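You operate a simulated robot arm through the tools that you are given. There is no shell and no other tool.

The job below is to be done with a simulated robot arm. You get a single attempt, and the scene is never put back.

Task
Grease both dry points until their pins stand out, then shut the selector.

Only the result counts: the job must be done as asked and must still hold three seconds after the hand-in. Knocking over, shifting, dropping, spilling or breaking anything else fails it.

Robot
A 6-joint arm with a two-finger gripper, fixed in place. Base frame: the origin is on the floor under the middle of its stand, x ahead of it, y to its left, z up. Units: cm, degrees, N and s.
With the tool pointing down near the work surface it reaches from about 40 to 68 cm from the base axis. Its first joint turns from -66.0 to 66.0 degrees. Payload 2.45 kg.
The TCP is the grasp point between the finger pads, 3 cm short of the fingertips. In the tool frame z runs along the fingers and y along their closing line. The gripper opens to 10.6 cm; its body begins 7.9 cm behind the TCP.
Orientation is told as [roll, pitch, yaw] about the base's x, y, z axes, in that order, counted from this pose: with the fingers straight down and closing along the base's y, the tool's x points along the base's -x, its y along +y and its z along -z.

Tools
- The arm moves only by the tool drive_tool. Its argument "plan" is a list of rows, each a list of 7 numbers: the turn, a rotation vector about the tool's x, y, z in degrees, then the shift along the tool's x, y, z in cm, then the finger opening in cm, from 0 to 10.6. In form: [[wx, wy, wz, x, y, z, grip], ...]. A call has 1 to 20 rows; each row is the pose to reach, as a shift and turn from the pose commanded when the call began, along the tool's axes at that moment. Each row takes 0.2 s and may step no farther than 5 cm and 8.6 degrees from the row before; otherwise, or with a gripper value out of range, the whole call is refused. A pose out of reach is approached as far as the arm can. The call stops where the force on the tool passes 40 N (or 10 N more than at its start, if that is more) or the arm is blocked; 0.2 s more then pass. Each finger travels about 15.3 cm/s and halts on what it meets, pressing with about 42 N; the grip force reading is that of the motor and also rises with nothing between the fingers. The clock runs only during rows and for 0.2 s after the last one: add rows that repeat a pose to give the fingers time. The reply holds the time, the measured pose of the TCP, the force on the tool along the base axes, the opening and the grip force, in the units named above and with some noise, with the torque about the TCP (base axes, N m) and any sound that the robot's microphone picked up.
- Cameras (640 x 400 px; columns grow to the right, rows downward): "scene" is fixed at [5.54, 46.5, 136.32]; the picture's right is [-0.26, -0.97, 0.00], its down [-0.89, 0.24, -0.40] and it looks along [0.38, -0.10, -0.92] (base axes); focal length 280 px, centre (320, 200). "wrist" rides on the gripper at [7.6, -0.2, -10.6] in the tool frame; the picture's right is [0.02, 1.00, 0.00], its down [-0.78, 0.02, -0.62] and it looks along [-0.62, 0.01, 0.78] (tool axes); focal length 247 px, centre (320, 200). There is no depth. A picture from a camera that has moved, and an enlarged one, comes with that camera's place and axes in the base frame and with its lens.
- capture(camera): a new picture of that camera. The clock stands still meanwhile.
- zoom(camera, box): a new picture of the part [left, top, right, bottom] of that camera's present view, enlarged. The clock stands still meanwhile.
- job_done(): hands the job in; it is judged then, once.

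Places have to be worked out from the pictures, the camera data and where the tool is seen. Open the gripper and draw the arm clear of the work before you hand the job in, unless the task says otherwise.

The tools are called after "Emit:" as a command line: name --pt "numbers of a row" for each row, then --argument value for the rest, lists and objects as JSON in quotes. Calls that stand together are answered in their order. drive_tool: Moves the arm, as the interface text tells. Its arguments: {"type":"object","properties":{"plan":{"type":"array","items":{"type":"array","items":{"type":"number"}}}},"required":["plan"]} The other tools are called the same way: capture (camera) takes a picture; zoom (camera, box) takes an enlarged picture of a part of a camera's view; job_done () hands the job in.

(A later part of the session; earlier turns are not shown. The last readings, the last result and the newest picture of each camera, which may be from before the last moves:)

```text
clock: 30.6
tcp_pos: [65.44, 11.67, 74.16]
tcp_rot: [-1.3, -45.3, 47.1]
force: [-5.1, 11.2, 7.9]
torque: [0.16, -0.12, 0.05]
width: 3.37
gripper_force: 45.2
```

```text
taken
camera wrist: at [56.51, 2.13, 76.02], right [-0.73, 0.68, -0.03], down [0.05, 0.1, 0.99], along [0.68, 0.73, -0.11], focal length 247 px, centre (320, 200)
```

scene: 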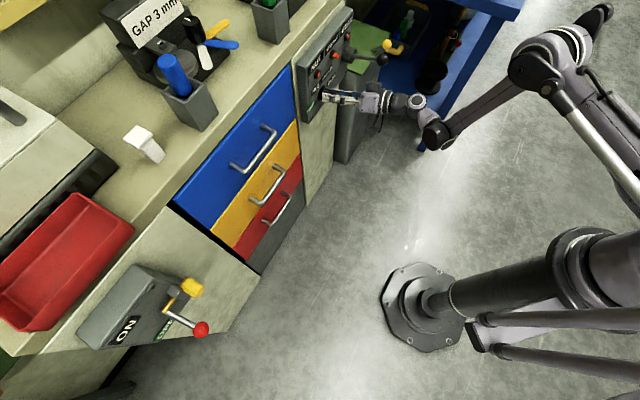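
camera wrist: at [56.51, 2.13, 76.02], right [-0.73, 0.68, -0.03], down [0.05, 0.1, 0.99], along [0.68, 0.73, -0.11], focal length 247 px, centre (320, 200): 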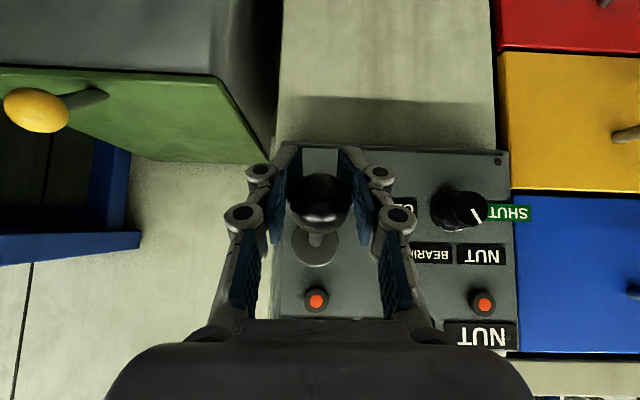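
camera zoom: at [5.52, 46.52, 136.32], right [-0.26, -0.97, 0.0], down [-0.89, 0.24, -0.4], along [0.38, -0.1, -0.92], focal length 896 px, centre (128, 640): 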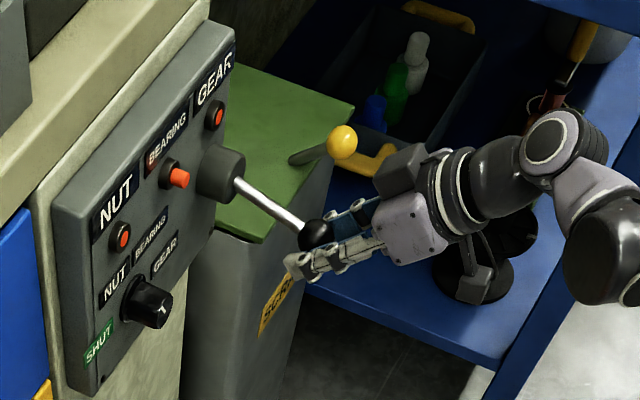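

The lever is about 6 cm down with low resistance. I check the NUT pin and then probe further down.

Emit:
zoom --camera "scene" --box '[295, 45, 359, 85]'

Emit:
zoom --camera "wrist" --box '[240, 130, 520, 330]'

```text
10.00 times, centred on (327, 65) of scene
camera zoom: at [5.52, 46.52, 136.32], right [-0.26, -0.97, 0.0], down [-0.89, 0.24, -0.4], along [0.38, -0.1, -0.92], focal length 2800 px, centre (250, 1550)
```

zoom: 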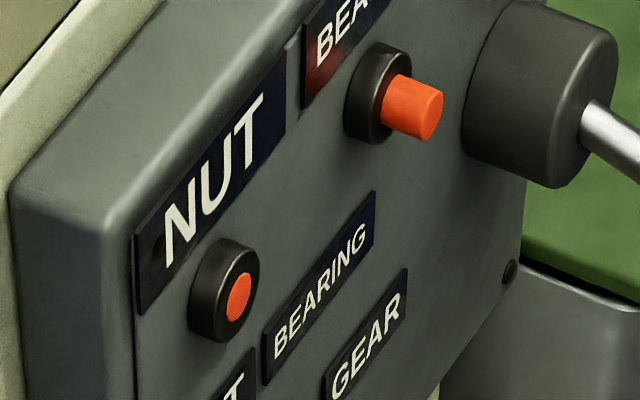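

```text
2.00 times, centred on (380, 230) of wrist
camera zoom: at [56.51, 2.13, 76.02], right [-0.73, 0.68, -0.03], down [0.05, 0.1, 0.99], along [0.68, 0.73, -0.11], focal length 494 px, centre (200, 140)
```

zoom: 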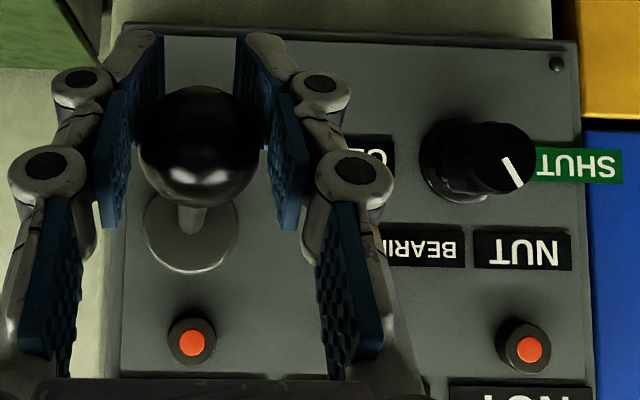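

The NUT pin is still low. The ball slid about 1 cm in the pads, which tells me the pivot is near (p 63.7, z 76.8). I continue the downstroke along that corrected arc and see where it stops.

Emit:
drive_tool --pt "0 0 0 0.5 0 0.75 2" --pt "0 0 0 0.95 0 1.55 2" --pt "0 0 0 1.34 0 2.47 2" --pt "0 0 0 1.34 0 2.47 2"

Emit:
zoom --camera "scene" --box '[280, 0, 480, 125]'

Emit:
capture --camera "wrist"

```text
clock: 31.6
tcp_pos: [66.19, 12.09, 71.26]
tcp_rot: [-1.2, -45.2, 47.0]
force: [0.1, 0.0, 1.5]
torque: [0.0, 0.02, 0.01]
width: 2.24
gripper_force: 0.4
```

```text
3.20 times, centred on (380, 62) of scene
camera zoom: at [5.54, 46.5, 136.32], right [-0.26, -0.97, 0.0], down [-0.89, 0.24, -0.4], along [0.38, -0.1, -0.92], focal length 896 px, centre (128, 640)
```

zoom: 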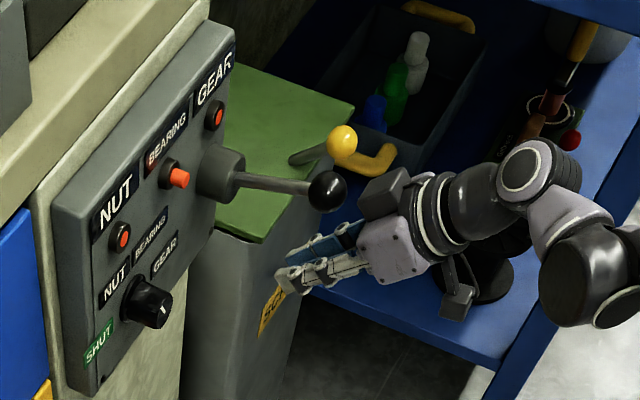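

```text
taken
camera wrist: at [57.18, 2.54, 73.33], right [-0.73, 0.68, -0.03], down [0.05, 0.1, 0.99], along [0.68, 0.72, -0.11], focal length 247 px, centre (320, 200)
```

wrist: 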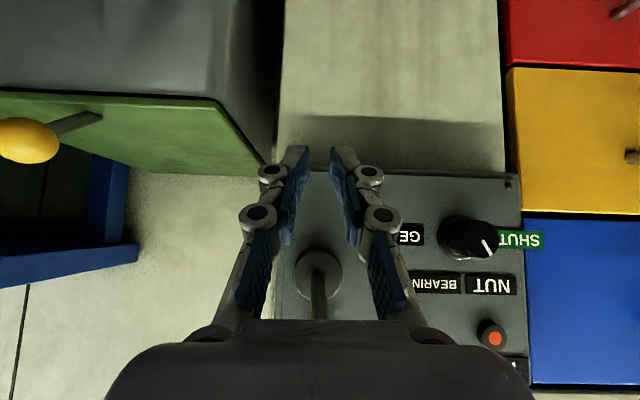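

The ball slipped out and the lever sprang back to its rest position, so it is spring-returned and only needs pushing down. I check the NUT pin.

Emit:
zoom --camera "scene" --box '[295, 25, 359, 85]'

Emit:
zoom --camera "wrist" --box '[400, 220, 560, 360]'

```text
6.67 times, centred on (327, 55) of scene
camera zoom: at [5.54, 46.5, 136.32], right [-0.26, -0.97, 0.0], down [-0.89, 0.24, -0.4], along [0.38, -0.1, -0.92], focal length 1867 px, centre (273, 1167)
```

zoom: 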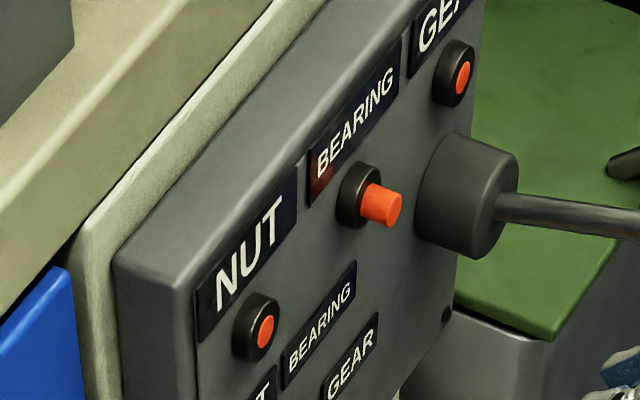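

```text
2.86 times, centred on (480, 290) of wrist
camera zoom: at [57.18, 2.54, 73.33], right [-0.73, 0.68, -0.03], down [0.05, 0.1, 0.99], along [0.68, 0.72, -0.11], focal length 706 px, centre (-137, -57)
```

zoom: 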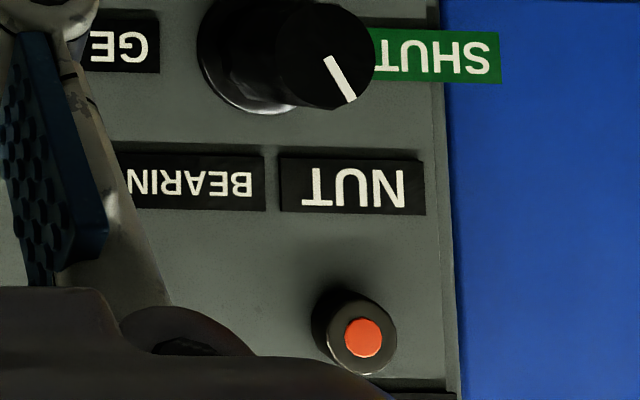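

No visible change in the NUT pin yet. Pushing down with closed fingertips on the rod just inside the ball will be more secure, so I close the fingers, retreat outward and rise above the lever.

Emit:
drive_tool --pt "0 0 0 1.5 0 -3 2" --pt "0 0 0 2 0 -7 0" --pt "0 0 0 2 0 -11 0" --pt "0 0 0 -0.8 0 -13.8 0" --pt "0 0 0 -3.6 0 -16.6 0" --pt "0 7 0 -5.5 0 -18.5 0" --pt "0 14 0 -5.5 0 -18.5 0" --pt "0 20 0 -5.5 0 -18.5 0" --pt "0 20 0 -5.5 0 -18.5 0"

Emit:
capture --camera "wrist"

Emit:
zoom --camera "scene" --box '[280, 0, 480, 125]'

```text
clock: 33.6
tcp_pos: [59.25, 5.79, 88.42]
tcp_rot: [-1.0, -25.2, 46.4]
force: [-0.4, -0.2, -0.3]
torque: [0.0, -0.01, 0.03]
width: 0.0
gripper_force: 28.5
```

```text
taken
camera wrist: at [51.49, -2.77, 94.64], right [-0.73, 0.68, -0.03], down [0.29, 0.34, 0.9], along [0.62, 0.65, -0.44], focal length 247 px, centre (320, 200)
```

wrist: 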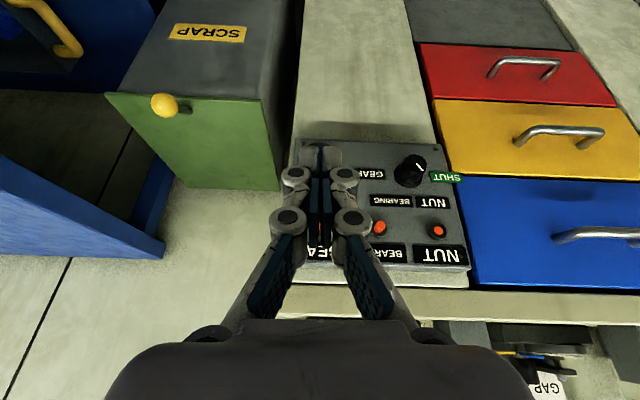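

```text
3.20 times, centred on (380, 62) of scene
camera zoom: at [5.54, 46.5, 136.32], right [-0.26, -0.97, 0.0], down [-0.89, 0.24, -0.4], along [0.38, -0.1, -0.92], focal length 896 px, centre (128, 640)
```

zoom: 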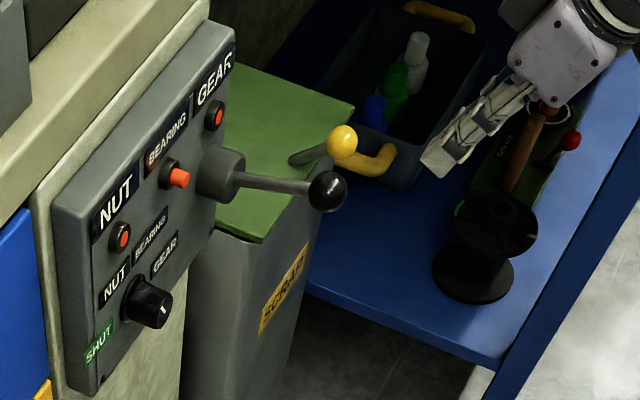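

I move the closed fingertips to just above the rod, about 2.5 cm inside the ball.

Emit:
drive_tool --pt "0 0 0 -2.45 -0.12 2.15 0" --pt "0 0 0 -4.9 -0.24 4.3 0" --pt "0 0 0 -7.36 -0.35 6.45 0" --pt "0 0 0 -7.36 -0.35 6.45 0"

Emit:
zoom --camera "scene" --box '[300, 0, 440, 88]'

Emit:
capture --camera "wrist"

```text
clock: 34.6
tcp_pos: [66.33, 12.11, 85.6]
tcp_rot: [-1.0, -25.3, 46.5]
force: [-0.5, 0.4, 0.7]
torque: [-0.01, 0.0, -0.03]
width: 0.0
gripper_force: 28.9
```

```text
4.55 times, centred on (370, 44) of scene
camera zoom: at [5.54, 46.5, 136.32], right [-0.26, -0.97, 0.0], down [-0.89, 0.24, -0.4], along [0.38, -0.1, -0.92], focal length 1273 px, centre (93, 909)
```

zoom: 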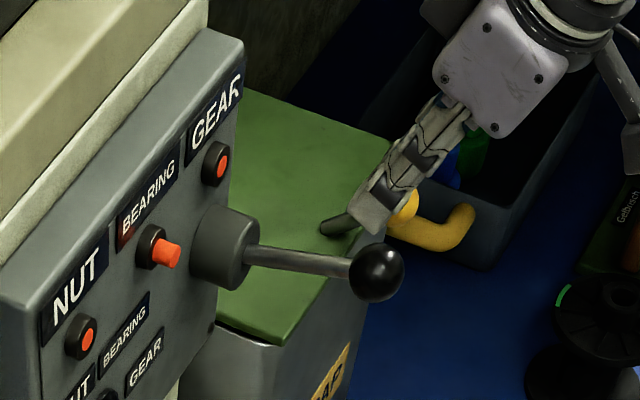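

```text
taken
camera wrist: at [58.28, 3.76, 91.9], right [-0.73, 0.68, -0.03], down [0.28, 0.34, 0.9], along [0.62, 0.65, -0.44], focal length 247 px, centre (320, 200)
```

wrist: 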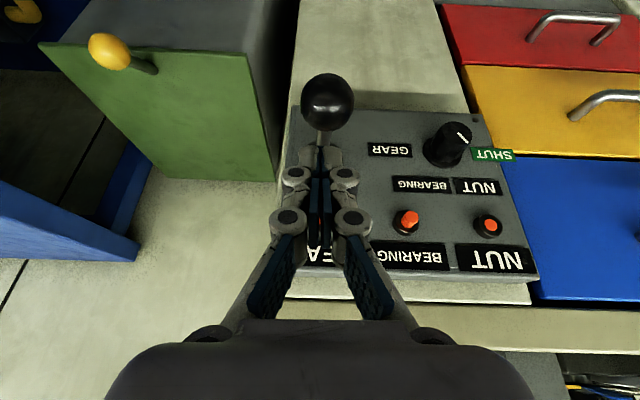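

The tips are lined up over the rod. I press straight down in steps; the call will stop itself if the force passes 40 N at the end of the stroke.

Emit:
drive_tool --pt "0 0 0 0.64 0.12 1.36 0" --pt "0 0 0 1.28 0.25 2.72 0" --pt "0 0 0 1.62 0.25 3.44 0" --pt "0 0 0 1.96 0.25 4.16 0" --pt "0 0 0 2.3 0.25 4.89 0" --pt "0 0 0 2.64 0.25 5.61 0" --pt "0 0 0 2.98 0.25 6.33 0" --pt "0 0 0 3.32 0.25 7.06 0"

Emit:
zoom --camera "scene" --box '[300, 0, 440, 88]'

Emit:
capture --camera "wrist"

```text
clock: 36.4
tcp_pos: [66.15, 12.1, 78.04]
tcp_rot: [-0.9, -25.5, 46.4]
force: [-1.4, 0.5, 31.4]
torque: [0.08, 0.05, 0.2]
width: 0.59
gripper_force: 28.4
```

```text
4.55 times, centred on (370, 44) of scene
camera zoom: at [5.48, 46.49, 136.33], right [-0.26, -0.97, 0.0], down [-0.89, 0.24, -0.4], along [0.38, -0.1, -0.92], focal length 1273 px, centre (93, 909)
```

zoom: 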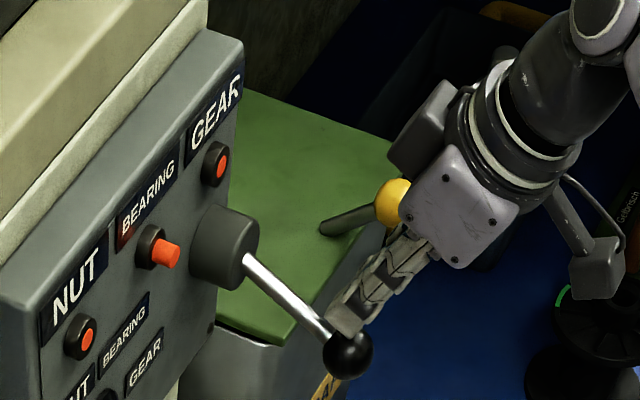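

```text
taken
camera wrist: at [58.2, 3.79, 84.28], right [-0.73, 0.68, -0.03], down [0.28, 0.34, 0.9], along [0.62, 0.65, -0.44], focal length 247 px, centre (320, 200)
```

wrist: 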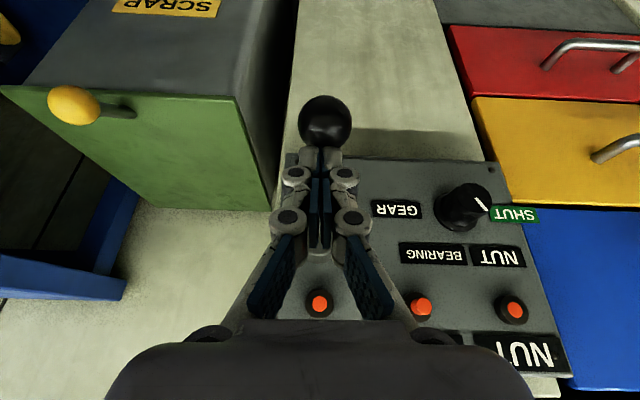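

The lever is well down with 31 N of resistance. I press a bit further to find the end of the stroke and look at the NUT pin.

Emit:
drive_tool --pt "0 0 0 0.17 0 0.36 0" --pt "0 0 0 0.34 0 0.72 0" --pt "0 0 0 0.51 0 1.09 0" --pt "0 0 0 0.68 0 1.45 0"

Emit:
zoom --camera "scene" --box '[295, 25, 391, 85]'

Emit:
zoom --camera "wrist" --box '[380, 160, 580, 380]'

```text
clock: 36.7
tcp_pos: [66.31, 12.13, 78.16]
tcp_rot: [-1.0, -25.6, 46.5]
force: [-7.3, -3.3, 19.9]
torque: [-0.04, 0.22, 0.05]
width: 0.63
gripper_force: 28.4
stopped in row 1: the force on the tool passed its limit at 47 N (the readings are from after the stop); the commanded pose is now the measured one
```

```text
6.67 times, centred on (343, 55) of scene
camera zoom: at [5.49, 46.49, 136.33], right [-0.26, -0.97, 0.0], down [-0.89, 0.24, -0.4], along [0.38, -0.1, -0.92], focal length 1867 px, centre (167, 1167)
```

zoom: 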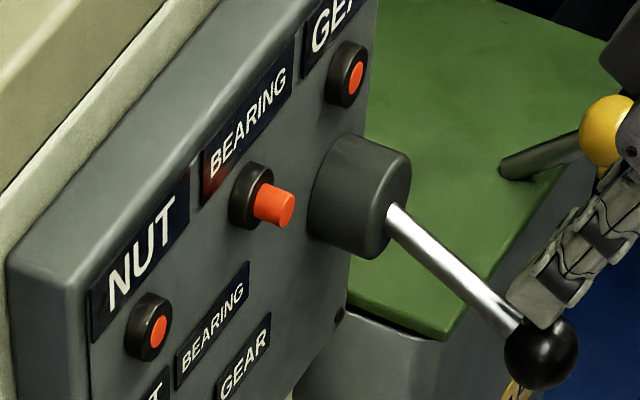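

```text
1.82 times, centred on (480, 270) of wrist
camera zoom: at [58.21, 3.77, 84.29], right [-0.73, 0.68, -0.02], down [0.28, 0.34, 0.9], along [0.62, 0.65, -0.44], focal length 449 px, centre (29, 73)
```

zoom: 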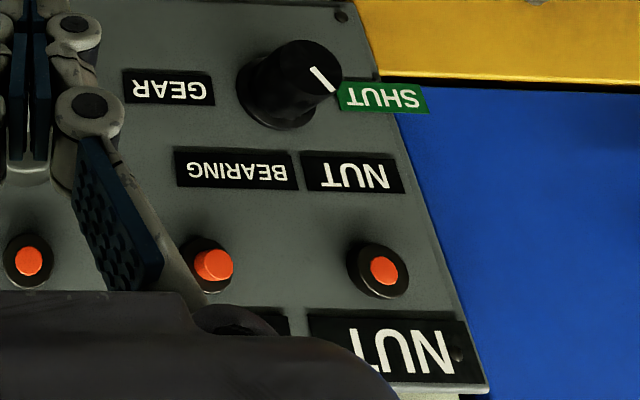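

That was the end of the stroke. The NUT pin has not clearly moved yet, so I let the lever return fully and look at the pin again.

Emit:
drive_tool --pt "0 0 0 -0.5 0 -1.1 0" --pt "0 0 0 -1.0 0 -2.2 0" --pt "0 0 0 -1.6 0 -3.4 0" --pt "0 0 0 -2.2 0 -4.7 0" --pt "0 0 0 -2.2 0 -4.7 0"

Emit:
zoom --camera "scene" --box '[295, 25, 391, 85]'

Emit:
zoom --camera "wrist" --box '[380, 140, 580, 300]'

```text
clock: 37.9
tcp_pos: [66.16, 12.24, 83.17]
tcp_rot: [-1.0, -25.4, 46.5]
force: [0.5, 1.3, 1.8]
torque: [0.07, -0.03, 0.0]
width: 0.0
gripper_force: 28.4
```

```text
6.67 times, centred on (343, 55) of scene
camera zoom: at [5.54, 46.51, 136.32], right [-0.26, -0.97, 0.0], down [-0.89, 0.24, -0.4], along [0.38, -0.1, -0.92], focal length 1867 px, centre (167, 1167)
```

zoom: 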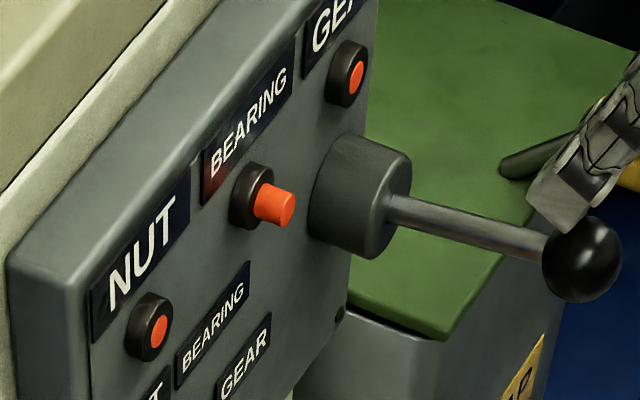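

```text
2.50 times, centred on (480, 220) of wrist
camera zoom: at [58.14, 3.86, 89.35], right [-0.73, 0.68, -0.02], down [0.28, 0.34, 0.9], along [0.62, 0.65, -0.44], focal length 617 px, centre (-80, 150)
```

zoom: 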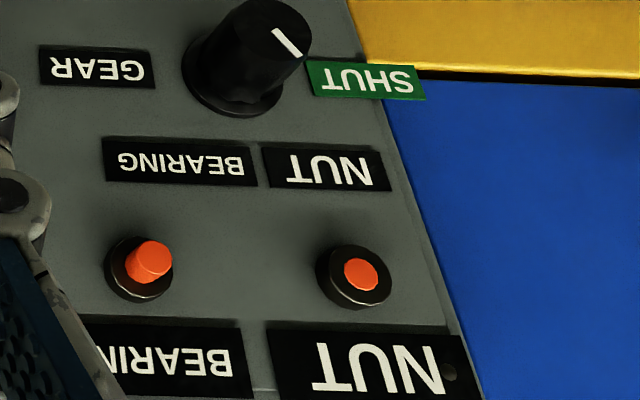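

One full stroke gave no clear change, so several are probably needed. I do another full stroke and compare.

Emit:
drive_tool --pt "0 0 0 0.55 0 1.18 0" --pt "0 0 0 1.11 0 2.35 0" --pt "0 0 0 1.66 0 3.53 0" --pt "0 0 0 2.0 0 4.25 0" --pt "0 0 0 2.24 0 4.75 0" --pt "0 0 0 2.24 0 4.75 0" --pt "0 0 0 1.45 0 3.08 0" --pt "0 0 0 0.72 0 1.54 0" --pt "0 0 0 0 0 0 0" --pt "0 0 0 0 0 0 0"

Emit:
zoom --camera "scene" --box '[295, 25, 391, 85]'

Emit:
zoom --camera "wrist" --box '[380, 140, 580, 300]'

```text
clock: 40.1
tcp_pos: [65.95, 12.21, 83.2]
tcp_rot: [-1.0, -25.6, 46.6]
force: [1.3, 1.4, 1.6]
torque: [0.04, -0.05, -0.02]
width: 0.0
gripper_force: 28.5
```

```text
6.67 times, centred on (343, 55) of scene
camera zoom: at [5.54, 46.51, 136.32], right [-0.26, -0.97, 0.0], down [-0.89, 0.24, -0.4], along [0.38, -0.1, -0.92], focal length 1867 px, centre (167, 1167)
```

zoom: 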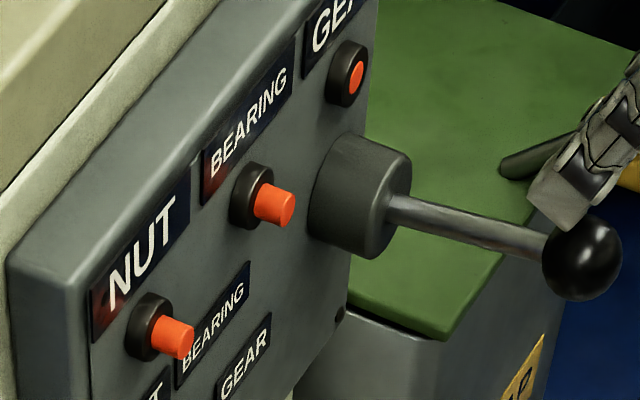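

```text
2.50 times, centred on (480, 220) of wrist
camera zoom: at [58.12, 3.84, 89.43], right [-0.73, 0.68, -0.03], down [0.28, 0.34, 0.9], along [0.62, 0.65, -0.44], focal length 617 px, centre (-80, 150)
```

zoom: 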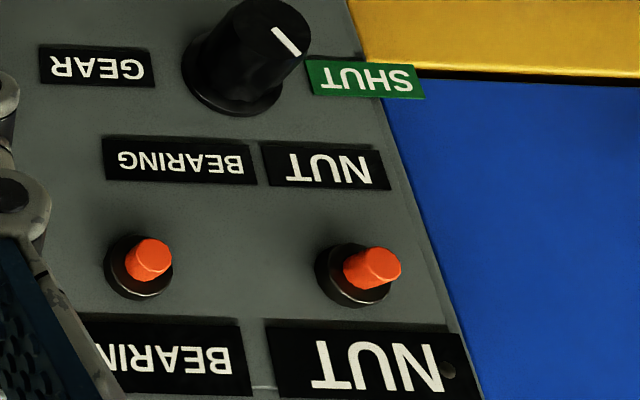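

The NUT pin now stands out just like BEARING. I lift off the lever without pressing it again and return over the panel to a pose above the knob with the fingers open.

Emit:
drive_tool --pt "0 0 0 -1.72 0 -3.61 0" --pt "0 -7.6 0 -2.27 4 -4.79 0" --pt "0 -15.6 0 -2.87 8 -3.95 2" --pt "0 -23.6 0 -3.37 11 -1.5 5" --pt "0 -31.6 0 -3.88 13.3 2.07 8" --pt "0 -39 0 -4.86 13.9 5.85 8" --pt "0 -40.9 0 -4.86 13.9 5.85 8" --pt "0 -40.9 0 -4.86 13.9 5.85 8"

Emit:
capture --camera "wrist"

Emit:
zoom --camera "scene" --box '[295, 25, 391, 85]'

```text
clock: 41.9
tcp_pos: [60.87, 26.82, 79.83]
tcp_rot: [-2.3, -66.5, 48.1]
force: [0.4, 0.1, 0.4]
torque: [0.01, 0.03, -0.01]
width: 8.01
gripper_force: 0.0
```

```text
taken
camera wrist: at [52.12, 17.38, 76.91], right [-0.73, 0.69, -0.04], down [-0.2, -0.16, 0.97], along [0.66, 0.71, 0.26], focal length 247 px, centre (320, 200)
```

wrist: 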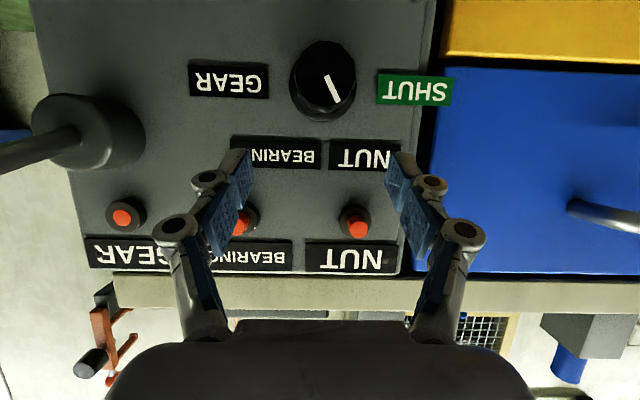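

```text
6.67 times, centred on (343, 55) of scene
camera zoom: at [5.54, 46.5, 136.32], right [-0.26, -0.97, 0.0], down [-0.89, 0.24, -0.4], along [0.38, -0.1, -0.92], focal length 1867 px, centre (167, 1167)
```

zoom: 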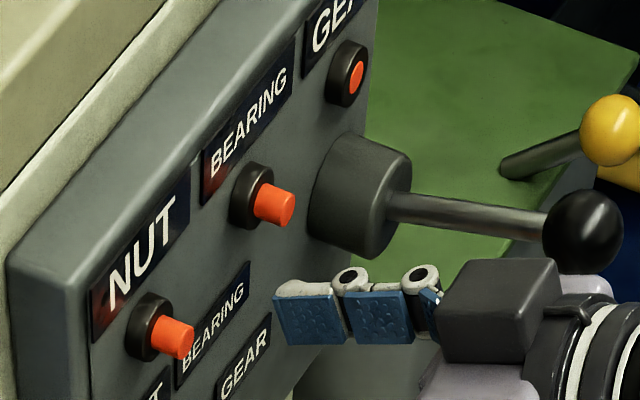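

I am centred above the knob with the fingers straddling it. I lower to the proven grip height.

Emit:
drive_tool --pt "0 0 0 2.31 0.02 1.21 8" --pt "0 0 0 4.62 0.04 2.42 8" --pt "0 0 0 4.62 0.04 2.42 8"

Emit:
zoom --camera "wrist" --box '[200, 90, 440, 240]'

```text
clock: 42.7
tcp_pos: [61.28, 27.02, 74.49]
tcp_rot: [-2.3, -66.4, 48.1]
force: [1.2, 0.0, -0.4]
torque: [-0.01, 0.01, 0.01]
width: 8.0
gripper_force: 0.1
```

```text
2.67 times, centred on (320, 165) of wrist
camera zoom: at [52.44, 17.62, 71.69], right [-0.73, 0.69, -0.04], down [-0.2, -0.16, 0.97], along [0.66, 0.71, 0.26], focal length 659 px, centre (320, 293)
```

zoom: 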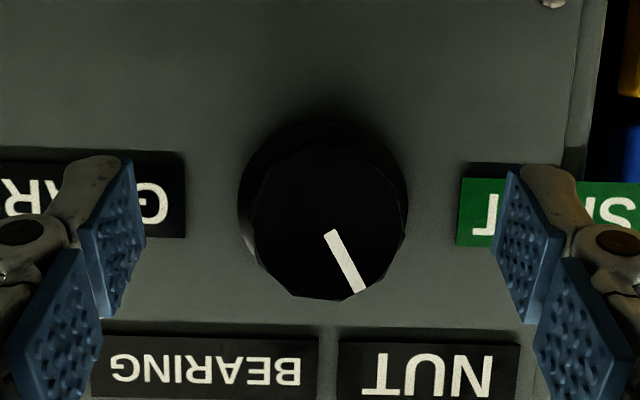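

The knob is well centred. I grip it and turn 40° clockwise, release and rotate back for the next bite.

Emit:
drive_tool --pt "0 0 0 0 0.12 0 6" --pt "0 0 0 0 0.12 0 4" --pt "0 0 0 0 0.12 0 2.5" --pt "0 0 0 0 0.12 0 2.5" --pt "-3.22 0 7.33 0.007 0.009 0.003 2.5" --pt "-6.43 0 14.66 0.028 -0.101 0.012 2.5" --pt "-9.65 0 21.98 0.063 -0.205 0.028 2.5" --pt "-12.86 0 29.31 0.111 -0.304 0.049 2.5" --pt "-16.08 0 36.64 0.171 -0.394 0.075 2.5" --pt "-16.08 0 36.64 0.171 -0.394 0.075 2.5"

Emit:
zoom --camera "wrist" --box '[200, 90, 440, 240]'

```text
clock: 44.9
tcp_pos: [61.45, 26.87, 74.43]
tcp_rot: [64.2, -45.2, -9.1]
force: [-13.2, 7.6, 12.9]
torque: [0.45, -0.28, -0.02]
width: 3.5
gripper_force: 45.0
```

```text
2.67 times, centred on (320, 165) of wrist
camera zoom: at [51.35, 18.67, 72.08], right [-0.58, 0.54, 0.62], down [0.26, -0.6, 0.76], along [0.78, 0.59, 0.21], focal length 659 px, centre (320, 293)
```

zoom: 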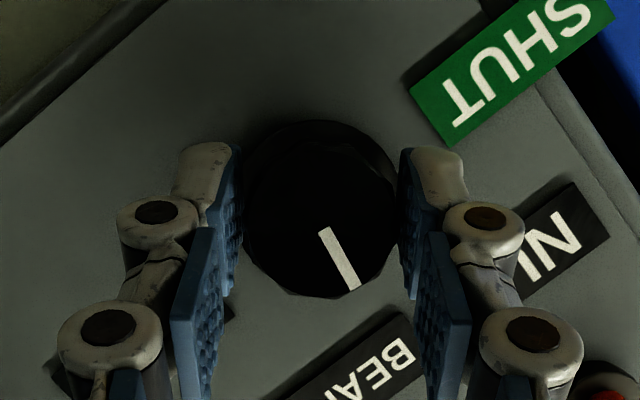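

That worked cleanly. I release, swing back 40°, regrip and turn another 40° clockwise.

Emit:
drive_tool --pt "0 0 0 0 0 0 6" --pt "0 0 0 0 0 0 8" --pt "3.22 0 -7.33 0.007 0.111 0.003 8" --pt "6.43 0 -14.66 0.028 0.221 0.012 8" --pt "9.65 0 -21.98 0.063 0.325 0.028 8" --pt "12.86 0 -29.31 0.111 0.424 0.049 8" --pt "16.08 0 -36.64 0.171 0.514 0.075 8" --pt "16.08 0 -36.64 0.171 0.514 0.075 8" --pt "16.08 0 -36.64 0.171 0.514 0.075 5" --pt "16.08 0 -36.64 0.171 0.514 0.075 2.5" --pt "16.08 0 -36.64 0.171 0.514 0.075 2.5" --pt "16.08 0 -36.64 0.171 0.514 0.075 2.5" --pt "12.86 0 -29.31 0.111 0.424 0.049 2.5" --pt "9.65 0 -21.98 0.063 0.325 0.028 2.5" --pt "6.43 0 -14.66 0.028 0.221 0.012 2.5" --pt "3.22 0 -7.33 0.007 0.111 0.003 2.5" --pt "0 0 0 0 0 0 2.5" --pt "0 0 0 0 0 0 2.5"

Emit:
zoom --camera "wrist" --box '[200, 90, 440, 240]'

```text
clock: 48.7
tcp_pos: [61.42, 26.82, 74.42]
tcp_rot: [64.0, -45.2, -9.2]
force: [-19.7, 2.7, 10.5]
torque: [0.5, -0.37, 0.12]
width: 3.49
gripper_force: 45.0
```

```text
2.67 times, centred on (320, 165) of wrist
camera zoom: at [51.32, 18.66, 72.07], right [-0.58, 0.54, 0.62], down [0.26, -0.6, 0.76], along [0.78, 0.59, 0.21], focal length 659 px, centre (320, 293)
```

zoom: 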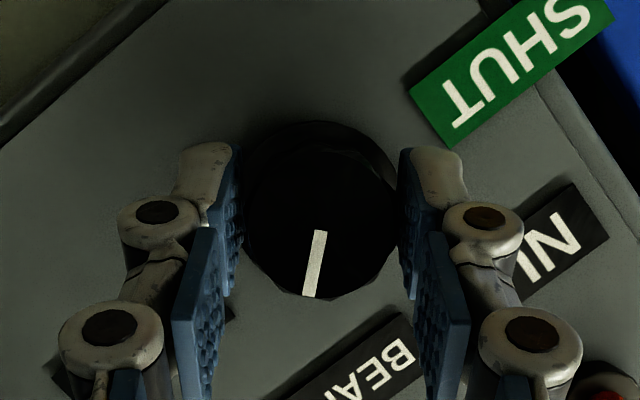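

The pointer is now at about 141°. I repeat with a last bite of 38° to reach GEAR, at 180° opposite SHUT.

Emit:
drive_tool --pt "0 0 0 0 0 0 6" --pt "0 0 0 0 0 0 8" --pt "3.22 0 -7.33 0.007 0.111 0.003 8" --pt "6.43 0 -14.66 0.028 0.221 0.012 8" --pt "9.65 0 -21.98 0.063 0.325 0.028 8" --pt "12.86 0 -29.31 0.111 0.424 0.049 8" --pt "16.08 0 -36.64 0.171 0.514 0.075 8" --pt "16.08 0 -36.64 0.171 0.514 0.075 8" --pt "16.08 0 -36.64 0.171 0.514 0.075 5" --pt "16.08 0 -36.64 0.171 0.514 0.075 2.5" --pt "16.08 0 -36.64 0.171 0.514 0.075 2.5" --pt "16.08 0 -36.64 0.171 0.514 0.075 2.5" --pt "12.86 0 -29.31 0.111 0.424 0.049 2.5" --pt "9.65 0 -21.98 0.063 0.325 0.028 2.5" --pt "6.43 0 -14.66 0.028 0.221 0.012 2.5" --pt "3.22 0 -7.33 0.007 0.111 0.003 2.5" --pt "0.8 0 -1.83 0.0 0.028 0.0 2.5" --pt "0.8 0 -1.83 0.0 0.028 0.0 2.5"

Emit:
zoom --camera "wrist" --box '[200, 90, 440, 240]'

```text
clock: 52.5
tcp_pos: [61.35, 26.88, 74.28]
tcp_rot: [62.3, -46.8, -7.9]
force: [-22.4, 0.1, 9.4]
torque: [0.53, -0.42, 0.12]
width: 3.49
gripper_force: 45.0
```

```text
2.67 times, centred on (320, 165) of wrist
camera zoom: at [51.38, 18.61, 72.02], right [-0.59, 0.55, 0.59], down [0.24, -0.58, 0.78], along [0.77, 0.6, 0.21], focal length 659 px, centre (320, 293)
```

zoom: 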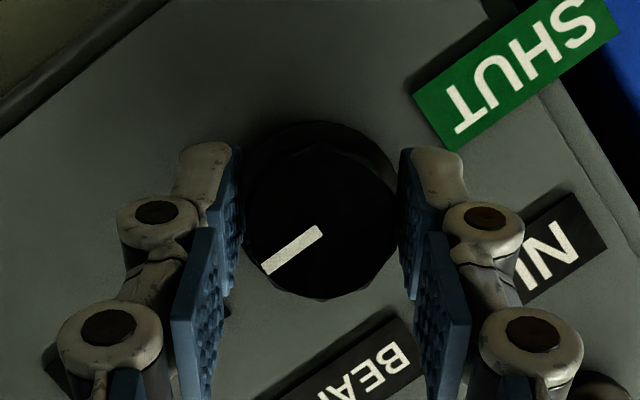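

I release and swing back to check the pointer in the square view.

Emit:
drive_tool --pt "0 0 0 0 0 0 6" --pt "0 0 0 0 0 0 8" --pt "3.22 0 -7.33 0.007 0.111 0.003 8" --pt "6.43 0 -14.66 0.028 0.221 0.012 8" --pt "9.65 0 -21.98 0.063 0.325 0.028 8" --pt "12.86 0 -29.31 0.111 0.424 0.049 8" --pt "15.28 0 -34.8 0.155 0.49 0.068 8" --pt "15.28 0 -34.8 0.155 0.49 0.068 8"

Emit:
zoom --camera "wrist" --box '[200, 90, 440, 240]'

```text
clock: 54.3
tcp_pos: [61.12, 27.23, 74.42]
tcp_rot: [-2.5, -66.5, 48.3]
force: [0.0, 0.0, 0.5]
torque: [-0.03, 0.0, 0.0]
width: 8.0
gripper_force: 0.1
```

```text
2.67 times, centred on (320, 165) of wrist
camera zoom: at [52.39, 17.7, 71.71], right [-0.73, 0.69, -0.04], down [-0.2, -0.16, 0.97], along [0.66, 0.71, 0.26], focal length 659 px, centre (320, 293)
```

zoom: 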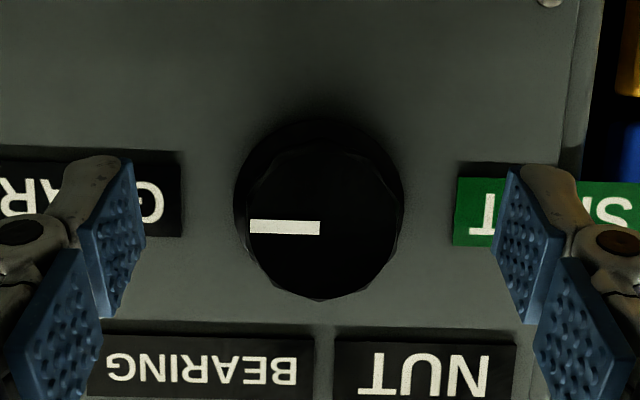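

The pointer is on GEAR. I lift out of the knob and travel back over to above the lever rod, closing the fingers on the way.

Emit:
drive_tool --pt "0 0 0 -2.48 0 -1.08 8" --pt "0 0 0 -4.75 0 -2.61 8" --pt "0 8 0 -6.69 -0.7 -6.18 8" --pt "0 16 0 -8.64 -3 -9.21 5" --pt "0 24 0 -9.88 -6 -11.39 2" --pt "0 32 0 -9.98 -10 -12.41 0" --pt "0 40 0 -8.79 -14 -11.89 0" --pt "0 41 0 -8.79 -14 -11.89 0" --pt "0 41 0 -8.79 -14 -11.89 0"

Emit:
capture --camera "wrist"

Emit:
zoom --camera "scene" --box '[295, 0, 423, 80]'

```text
clock: 56.3
tcp_pos: [66.12, 12.43, 87.52]
tcp_rot: [-1.1, -25.3, 46.5]
force: [-0.1, -0.4, 1.0]
torque: [-0.02, -0.05, 0.05]
width: 0.0
gripper_force: 28.6
```

```text
taken
camera wrist: at [58.08, 3.87, 93.8], right [-0.73, 0.68, -0.03], down [0.28, 0.34, 0.9], along [0.62, 0.65, -0.44], focal length 247 px, centre (320, 200)
```

wrist: 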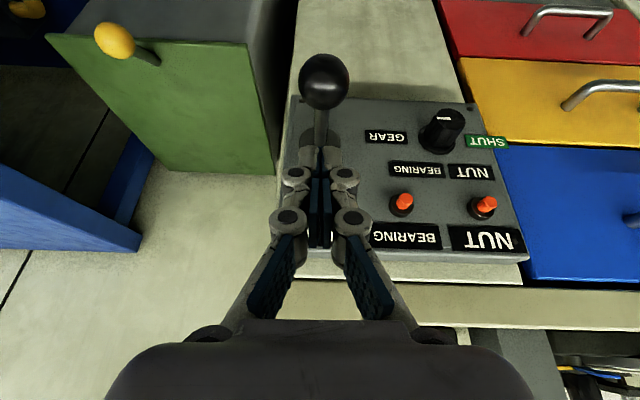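

```text
5.00 times, centred on (359, 40) of scene
camera zoom: at [5.55, 46.5, 136.32], right [-0.26, -0.97, 0.0], down [-0.89, 0.24, -0.4], along [0.38, -0.1, -0.92], focal length 1400 px, centre (125, 1000)
```

zoom: 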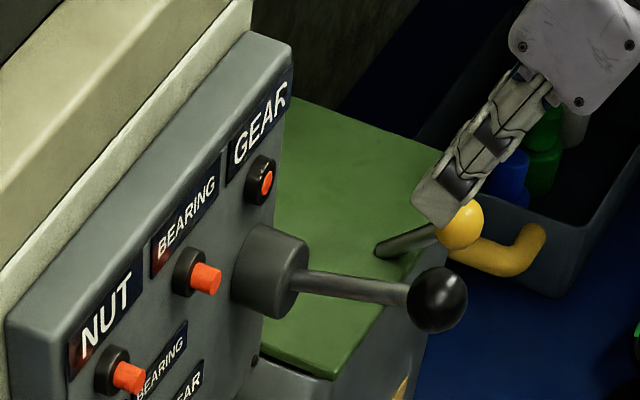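

I am lined up above the rod again with the selector on GEAR. I do one full down-and-up stroke and check the GEAR pin.

Emit:
drive_tool --pt "0 0 0 0.85 0 1.81 0" --pt "0 0 0 1.79 0 3.8 0" --pt "0 0 0 2.34 0 4.98 0" --pt "0 0 0 2.9 0 6.15 0" --pt "0 0 0 3.45 0 7.33 0" --pt "0 0 0 3.79 0 8.05 0" --pt "0 0 0 4.0 0 8.5 0" --pt "0 0 0 4.0 0 8.5 0" --pt "0 0 0 3.28 0 6.97 0" --pt "0 0 0 2.6 0 5.52 0" --pt "0 0 0 1.79 0 3.8 0" --pt "0 0 0 1.79 0 3.8 0"

Emit:
zoom --camera "scene" --box '[295, 0, 423, 80]'

```text
clock: 58.9
tcp_pos: [65.94, 12.24, 83.52]
tcp_rot: [-1.1, -25.5, 46.5]
force: [-0.4, 1.8, 2.8]
torque: [0.03, -0.04, 0.0]
width: 0.02
gripper_force: 28.4
```

```text
5.00 times, centred on (359, 40) of scene
camera zoom: at [5.54, 46.51, 136.32], right [-0.26, -0.97, 0.0], down [-0.89, 0.24, -0.4], along [0.38, -0.1, -0.92], focal length 1400 px, centre (125, 1000)
```

zoom: 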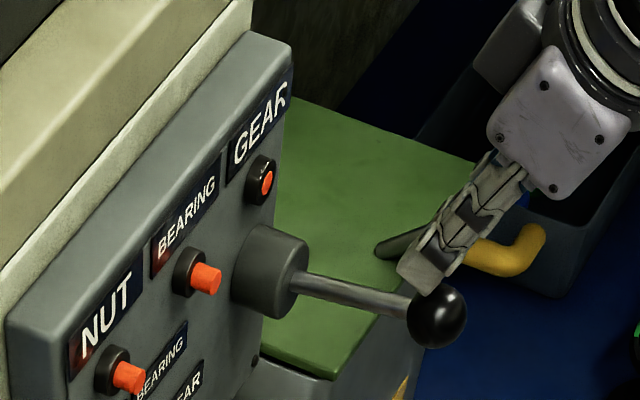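

The lever was not quite fully up, because the tips still rested on it. I raise clear so it returns fully and check the GEAR pin before the next stroke.

Emit:
drive_tool --pt "0 0 0 -0.55 0 -1.15 0" --pt "0 0 0 -1.1 0 -2.3 0" --pt "0 0 0 -1.1 0 -2.3 0"

Emit:
zoom --camera "scene" --box '[320, 5, 384, 45]'

Emit:
zoom --camera "scene" --box '[295, 0, 423, 80]'

```text
clock: 59.7
tcp_pos: [66.12, 12.31, 85.91]
tcp_rot: [-1.0, -25.5, 46.5]
force: [0.2, 0.6, -0.4]
torque: [0.0, 0.0, 0.0]
width: 0.0
gripper_force: 28.6
```

```text
10.00 times, centred on (352, 25) of scene
camera zoom: at [5.54, 46.5, 136.32], right [-0.26, -0.97, 0.0], down [-0.89, 0.24, -0.4], along [0.38, -0.1, -0.92], focal length 2800 px, centre (0, 1950)
```

zoom: 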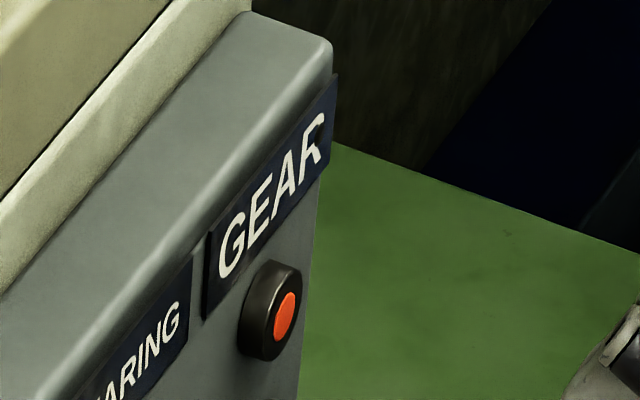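

```text
5.00 times, centred on (359, 40) of scene
camera zoom: at [5.54, 46.5, 136.32], right [-0.26, -0.97, 0.0], down [-0.89, 0.24, -0.4], along [0.38, -0.1, -0.92], focal length 1400 px, centre (125, 1000)
```

zoom: 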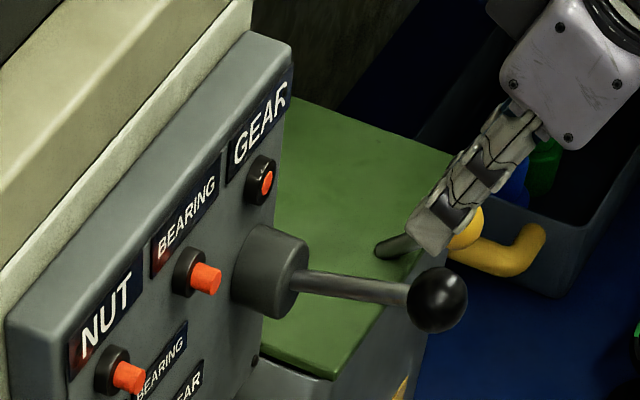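

The lever is fully up and the GEAR pin is still flush. I make the second full stroke and return completely.

Emit:
drive_tool --pt "0 0 0 0.55 0 1.18 0" --pt "0 0 0 1.11 0 2.35 0" --pt "0 0 0 1.66 0 3.53 0" --pt "0 0 0 2.22 0 4.71 0" --pt "0 0 0 2.77 0 5.88 0" --pt "0 0 0 3.11 0 6.61 0" --pt "0 0 0 3.3 0 7.01 0" --pt "0 0 0 3.3 0 7.01 0" --pt "0 0 0 2.56 0 5.43 0" --pt "0 0 0 1.79 0 3.8 0" --pt "0 0 0 0.89 0 1.9 0" --pt "0 0 0 0 0 0 0" --pt "0 0 0 0 0 0 0"

Emit:
zoom --camera "scene" --box '[295, 0, 423, 80]'

```text
clock: 62.5
tcp_pos: [65.98, 12.19, 85.94]
tcp_rot: [-1.0, -25.4, 46.5]
force: [0.0, -0.1, 0.2]
torque: [-0.01, 0.01, 0.02]
width: 0.0
gripper_force: 28.7
```

```text
5.00 times, centred on (359, 40) of scene
camera zoom: at [5.54, 46.5, 136.32], right [-0.26, -0.97, 0.0], down [-0.89, 0.24, -0.4], along [0.38, -0.1, -0.92], focal length 1400 px, centre (125, 1000)
```

zoom: 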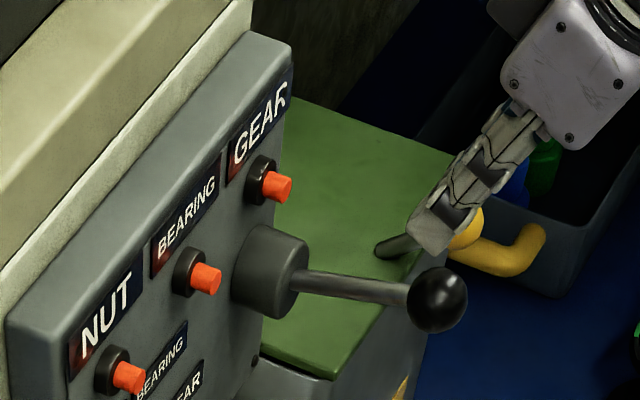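

All three pins now stand out. I return over the panel to the knob to shut the selector.

Emit:
drive_tool --pt "0 0 0 -0.55 0 -1.14 0" --pt "0 -7.6 0 -1.1 4 -2.32 0" --pt "0 -15.6 0 -1.7 8 -1.48 2" --pt "0 -23.6 0 -2.2 11 0.97 5" --pt "0 -31.6 0 -2.71 13.3 4.54 8" --pt "0 -39 0 -3.69 13.9 8.32 8" --pt "0 -40.9 0 -3.69 13.9 8.32 8" --pt "0 -40.9 0 -3.69 13.9 8.32 8"

Emit:
capture --camera "wrist"

```text
clock: 64.3
tcp_pos: [60.72, 26.72, 79.64]
tcp_rot: [-2.2, -66.4, 48.1]
force: [0.2, -0.7, 0.7]
torque: [-0.01, -0.01, -0.01]
width: 7.99
gripper_force: 0.0
```

```text
taken
camera wrist: at [51.92, 17.3, 76.84], right [-0.73, 0.69, -0.04], down [-0.2, -0.16, 0.97], along [0.66, 0.71, 0.26], focal length 247 px, centre (320, 200)
```

wrist: 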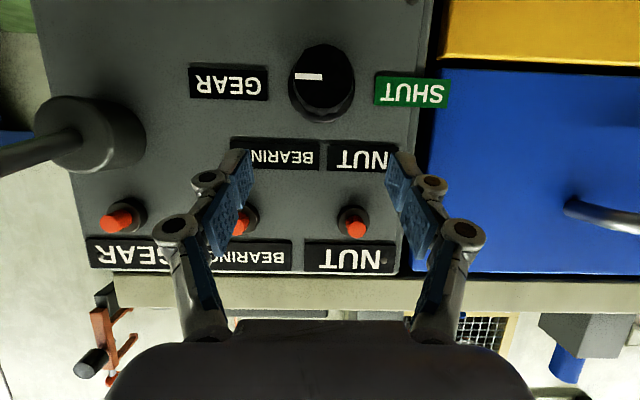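

All three pins are out and I am above the knob, which points at GEAR. I lower around the knob to the grip height.

Emit:
drive_tool --pt "0 0 0 2.23 0.03 1.31 8" --pt "0 0 0 4.46 0.07 2.6 8" --pt "0 0 0 4.46 0.07 2.6 8"

Emit:
zoom --camera "wrist" --box '[200, 90, 440, 240]'

```text
clock: 65.1
tcp_pos: [61.15, 27.1, 74.55]
tcp_rot: [-2.2, -66.4, 48.1]
force: [-0.1, -0.8, -0.6]
torque: [0.0, 0.04, -0.01]
width: 8.01
gripper_force: 0.2
```

```text
2.67 times, centred on (320, 165) of wrist
camera zoom: at [52.39, 17.69, 71.72], right [-0.73, 0.69, -0.04], down [-0.2, -0.16, 0.97], along [0.66, 0.71, 0.25], focal length 659 px, centre (320, 293)
```

zoom: 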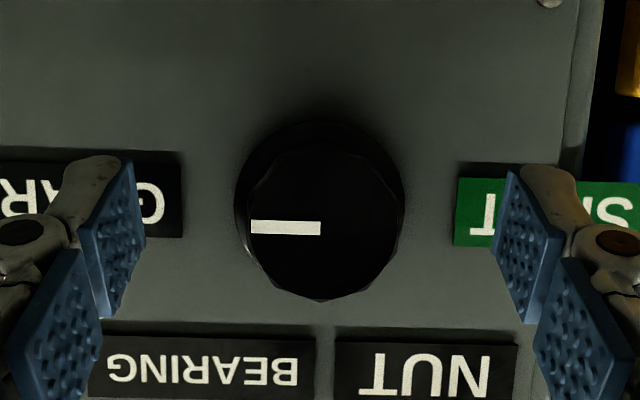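

The knob is centred. For the counter-clockwise return I swing open to +40°, grip, turn back to 0° and release.

Emit:
drive_tool --pt "-3.22 0 7.33 0.007 -0.111 0.003 8" --pt "-6.43 0 14.66 0.028 -0.221 0.012 8" --pt "-9.65 0 21.98 0.063 -0.325 0.028 8" --pt "-12.86 0 29.31 0.111 -0.424 0.049 8" --pt "-16.08 0 36.64 0.171 -0.514 0.075 8" --pt "-16.08 0 36.64 0.171 -0.514 0.075 8" --pt "-16.08 0 36.64 0.171 -0.514 0.075 5" --pt "-16.08 0 36.64 0.171 -0.514 0.075 2.5" --pt "-16.08 0 36.64 0.171 -0.514 0.075 2.5" --pt "-16.08 0 36.64 0.171 -0.514 0.075 2.5" --pt "-12.86 0 29.31 0.111 -0.424 0.049 2.5" --pt "-9.65 0 21.98 0.063 -0.325 0.028 2.5" --pt "-6.43 0 14.66 0.028 -0.221 0.012 2.5" --pt "-3.22 0 7.33 0.007 -0.111 0.003 2.5" --pt "0 0 0 0 0 0 2.5" --pt "0 0 0 0 0 0 2.5" --pt "0 0 0 0 0 0 6" --pt "0 0 0 0 0 0 8"

Emit:
zoom --camera "wrist" --box '[200, 90, 440, 240]'

```text
clock: 68.9
tcp_pos: [61.33, 27.17, 74.64]
tcp_rot: [-2.5, -66.3, 48.2]
force: [-0.9, 0.6, 0.5]
torque: [-0.01, -0.02, 0.0]
width: 8.02
gripper_force: 0.0
```

```text
2.67 times, centred on (320, 165) of wrist
camera zoom: at [52.53, 17.73, 71.77], right [-0.72, 0.69, -0.04], down [-0.2, -0.16, 0.97], along [0.66, 0.71, 0.25], focal length 659 px, centre (320, 293)
```

zoom: 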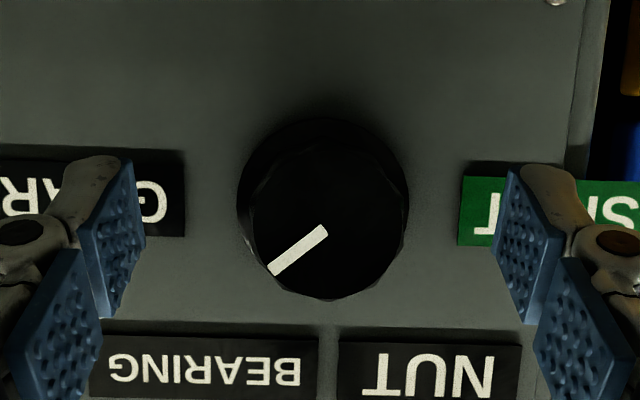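

It turned 40° counter-clockwise as planned. I repeat the same bite.

Emit:
drive_tool --pt "-3.22 0 7.33 0.007 -0.111 0.003 8" --pt "-6.43 0 14.66 0.028 -0.221 0.012 8" --pt "-9.65 0 21.98 0.063 -0.325 0.028 8" --pt "-12.86 0 29.31 0.111 -0.424 0.049 8" --pt "-16.08 0 36.64 0.171 -0.514 0.075 8" --pt "-16.08 0 36.64 0.171 -0.514 0.075 8" --pt "-16.08 0 36.64 0.171 -0.514 0.075 5" --pt "-16.08 0 36.64 0.171 -0.514 0.075 2.5" --pt "-16.08 0 36.64 0.171 -0.514 0.075 2.5" --pt "-16.08 0 36.64 0.171 -0.514 0.075 2.5" --pt "-12.86 0 29.31 0.111 -0.424 0.049 2.5" --pt "-9.65 0 21.98 0.063 -0.325 0.028 2.5" --pt "-6.43 0 14.66 0.028 -0.221 0.012 2.5" --pt "-3.22 0 7.33 0.007 -0.111 0.003 2.5" --pt "0 0 0 0 0 0 2.5" --pt "0 0 0 0 0 0 2.5" --pt "0 0 0 0 0 0 6" --pt "0 0 0 0 0 0 8"

Emit:
zoom --camera "wrist" --box '[200, 90, 440, 240]'

```text
clock: 72.7
tcp_pos: [61.31, 27.11, 74.51]
tcp_rot: [-2.4, -66.4, 48.2]
force: [-0.4, -0.9, 0.1]
torque: [0.02, 0.01, -0.01]
width: 8.0
gripper_force: 0.1
```

```text
2.67 times, centred on (320, 165) of wrist
camera zoom: at [52.54, 17.75, 71.79], right [-0.72, 0.69, -0.04], down [-0.2, -0.16, 0.97], along [0.66, 0.71, 0.25], focal length 659 px, centre (320, 293)
```

zoom: 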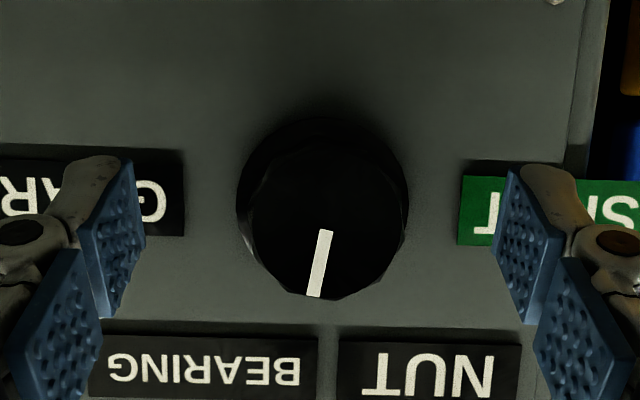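

The pointer is at about 101°. I make the third 40° bite.

Emit:
drive_tool --pt "-3.22 0 7.33 0.007 -0.111 0.003 8" --pt "-6.43 0 14.66 0.028 -0.221 0.012 8" --pt "-9.65 0 21.98 0.063 -0.325 0.028 8" --pt "-12.86 0 29.31 0.111 -0.424 0.049 8" --pt "-16.08 0 36.64 0.171 -0.514 0.075 8" --pt "-16.08 0 36.64 0.171 -0.514 0.075 8" --pt "-16.08 0 36.64 0.171 -0.514 0.075 5" --pt "-16.08 0 36.64 0.171 -0.514 0.075 2.5" --pt "-16.08 0 36.64 0.171 -0.514 0.075 2.5" --pt "-16.08 0 36.64 0.171 -0.514 0.075 2.5" --pt "-12.86 0 29.31 0.111 -0.424 0.049 2.5" --pt "-9.65 0 21.98 0.063 -0.325 0.028 2.5" --pt "-6.43 0 14.66 0.028 -0.221 0.012 2.5" --pt "-3.22 0 7.33 0.007 -0.111 0.003 2.5" --pt "0 0 0 0 0 0 2.5" --pt "0 0 0 0 0 0 2.5" --pt "0 0 0 0 0 0 6" --pt "0 0 0 0 0 0 8"

Emit:
zoom --camera "wrist" --box '[200, 90, 440, 240]'

```text
clock: 76.5
tcp_pos: [61.26, 27.2, 74.6]
tcp_rot: [-2.4, -66.4, 48.2]
force: [-0.2, 0.7, -0.7]
torque: [-0.01, 0.0, 0.0]
width: 8.02
gripper_force: 0.1
```

```text
2.67 times, centred on (320, 165) of wrist
camera zoom: at [52.5, 17.73, 71.78], right [-0.72, 0.69, -0.04], down [-0.2, -0.16, 0.97], along [0.66, 0.71, 0.25], focal length 659 px, centre (320, 293)
```

zoom: 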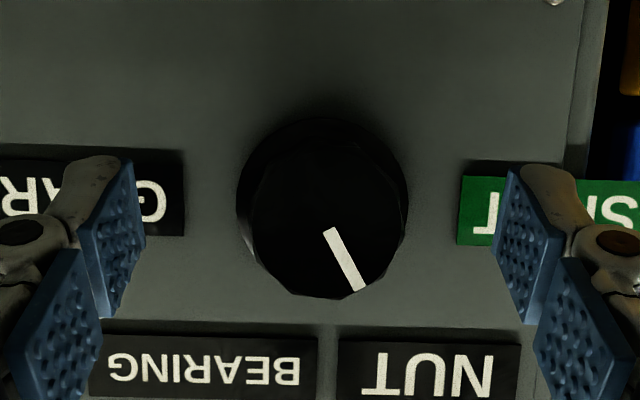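

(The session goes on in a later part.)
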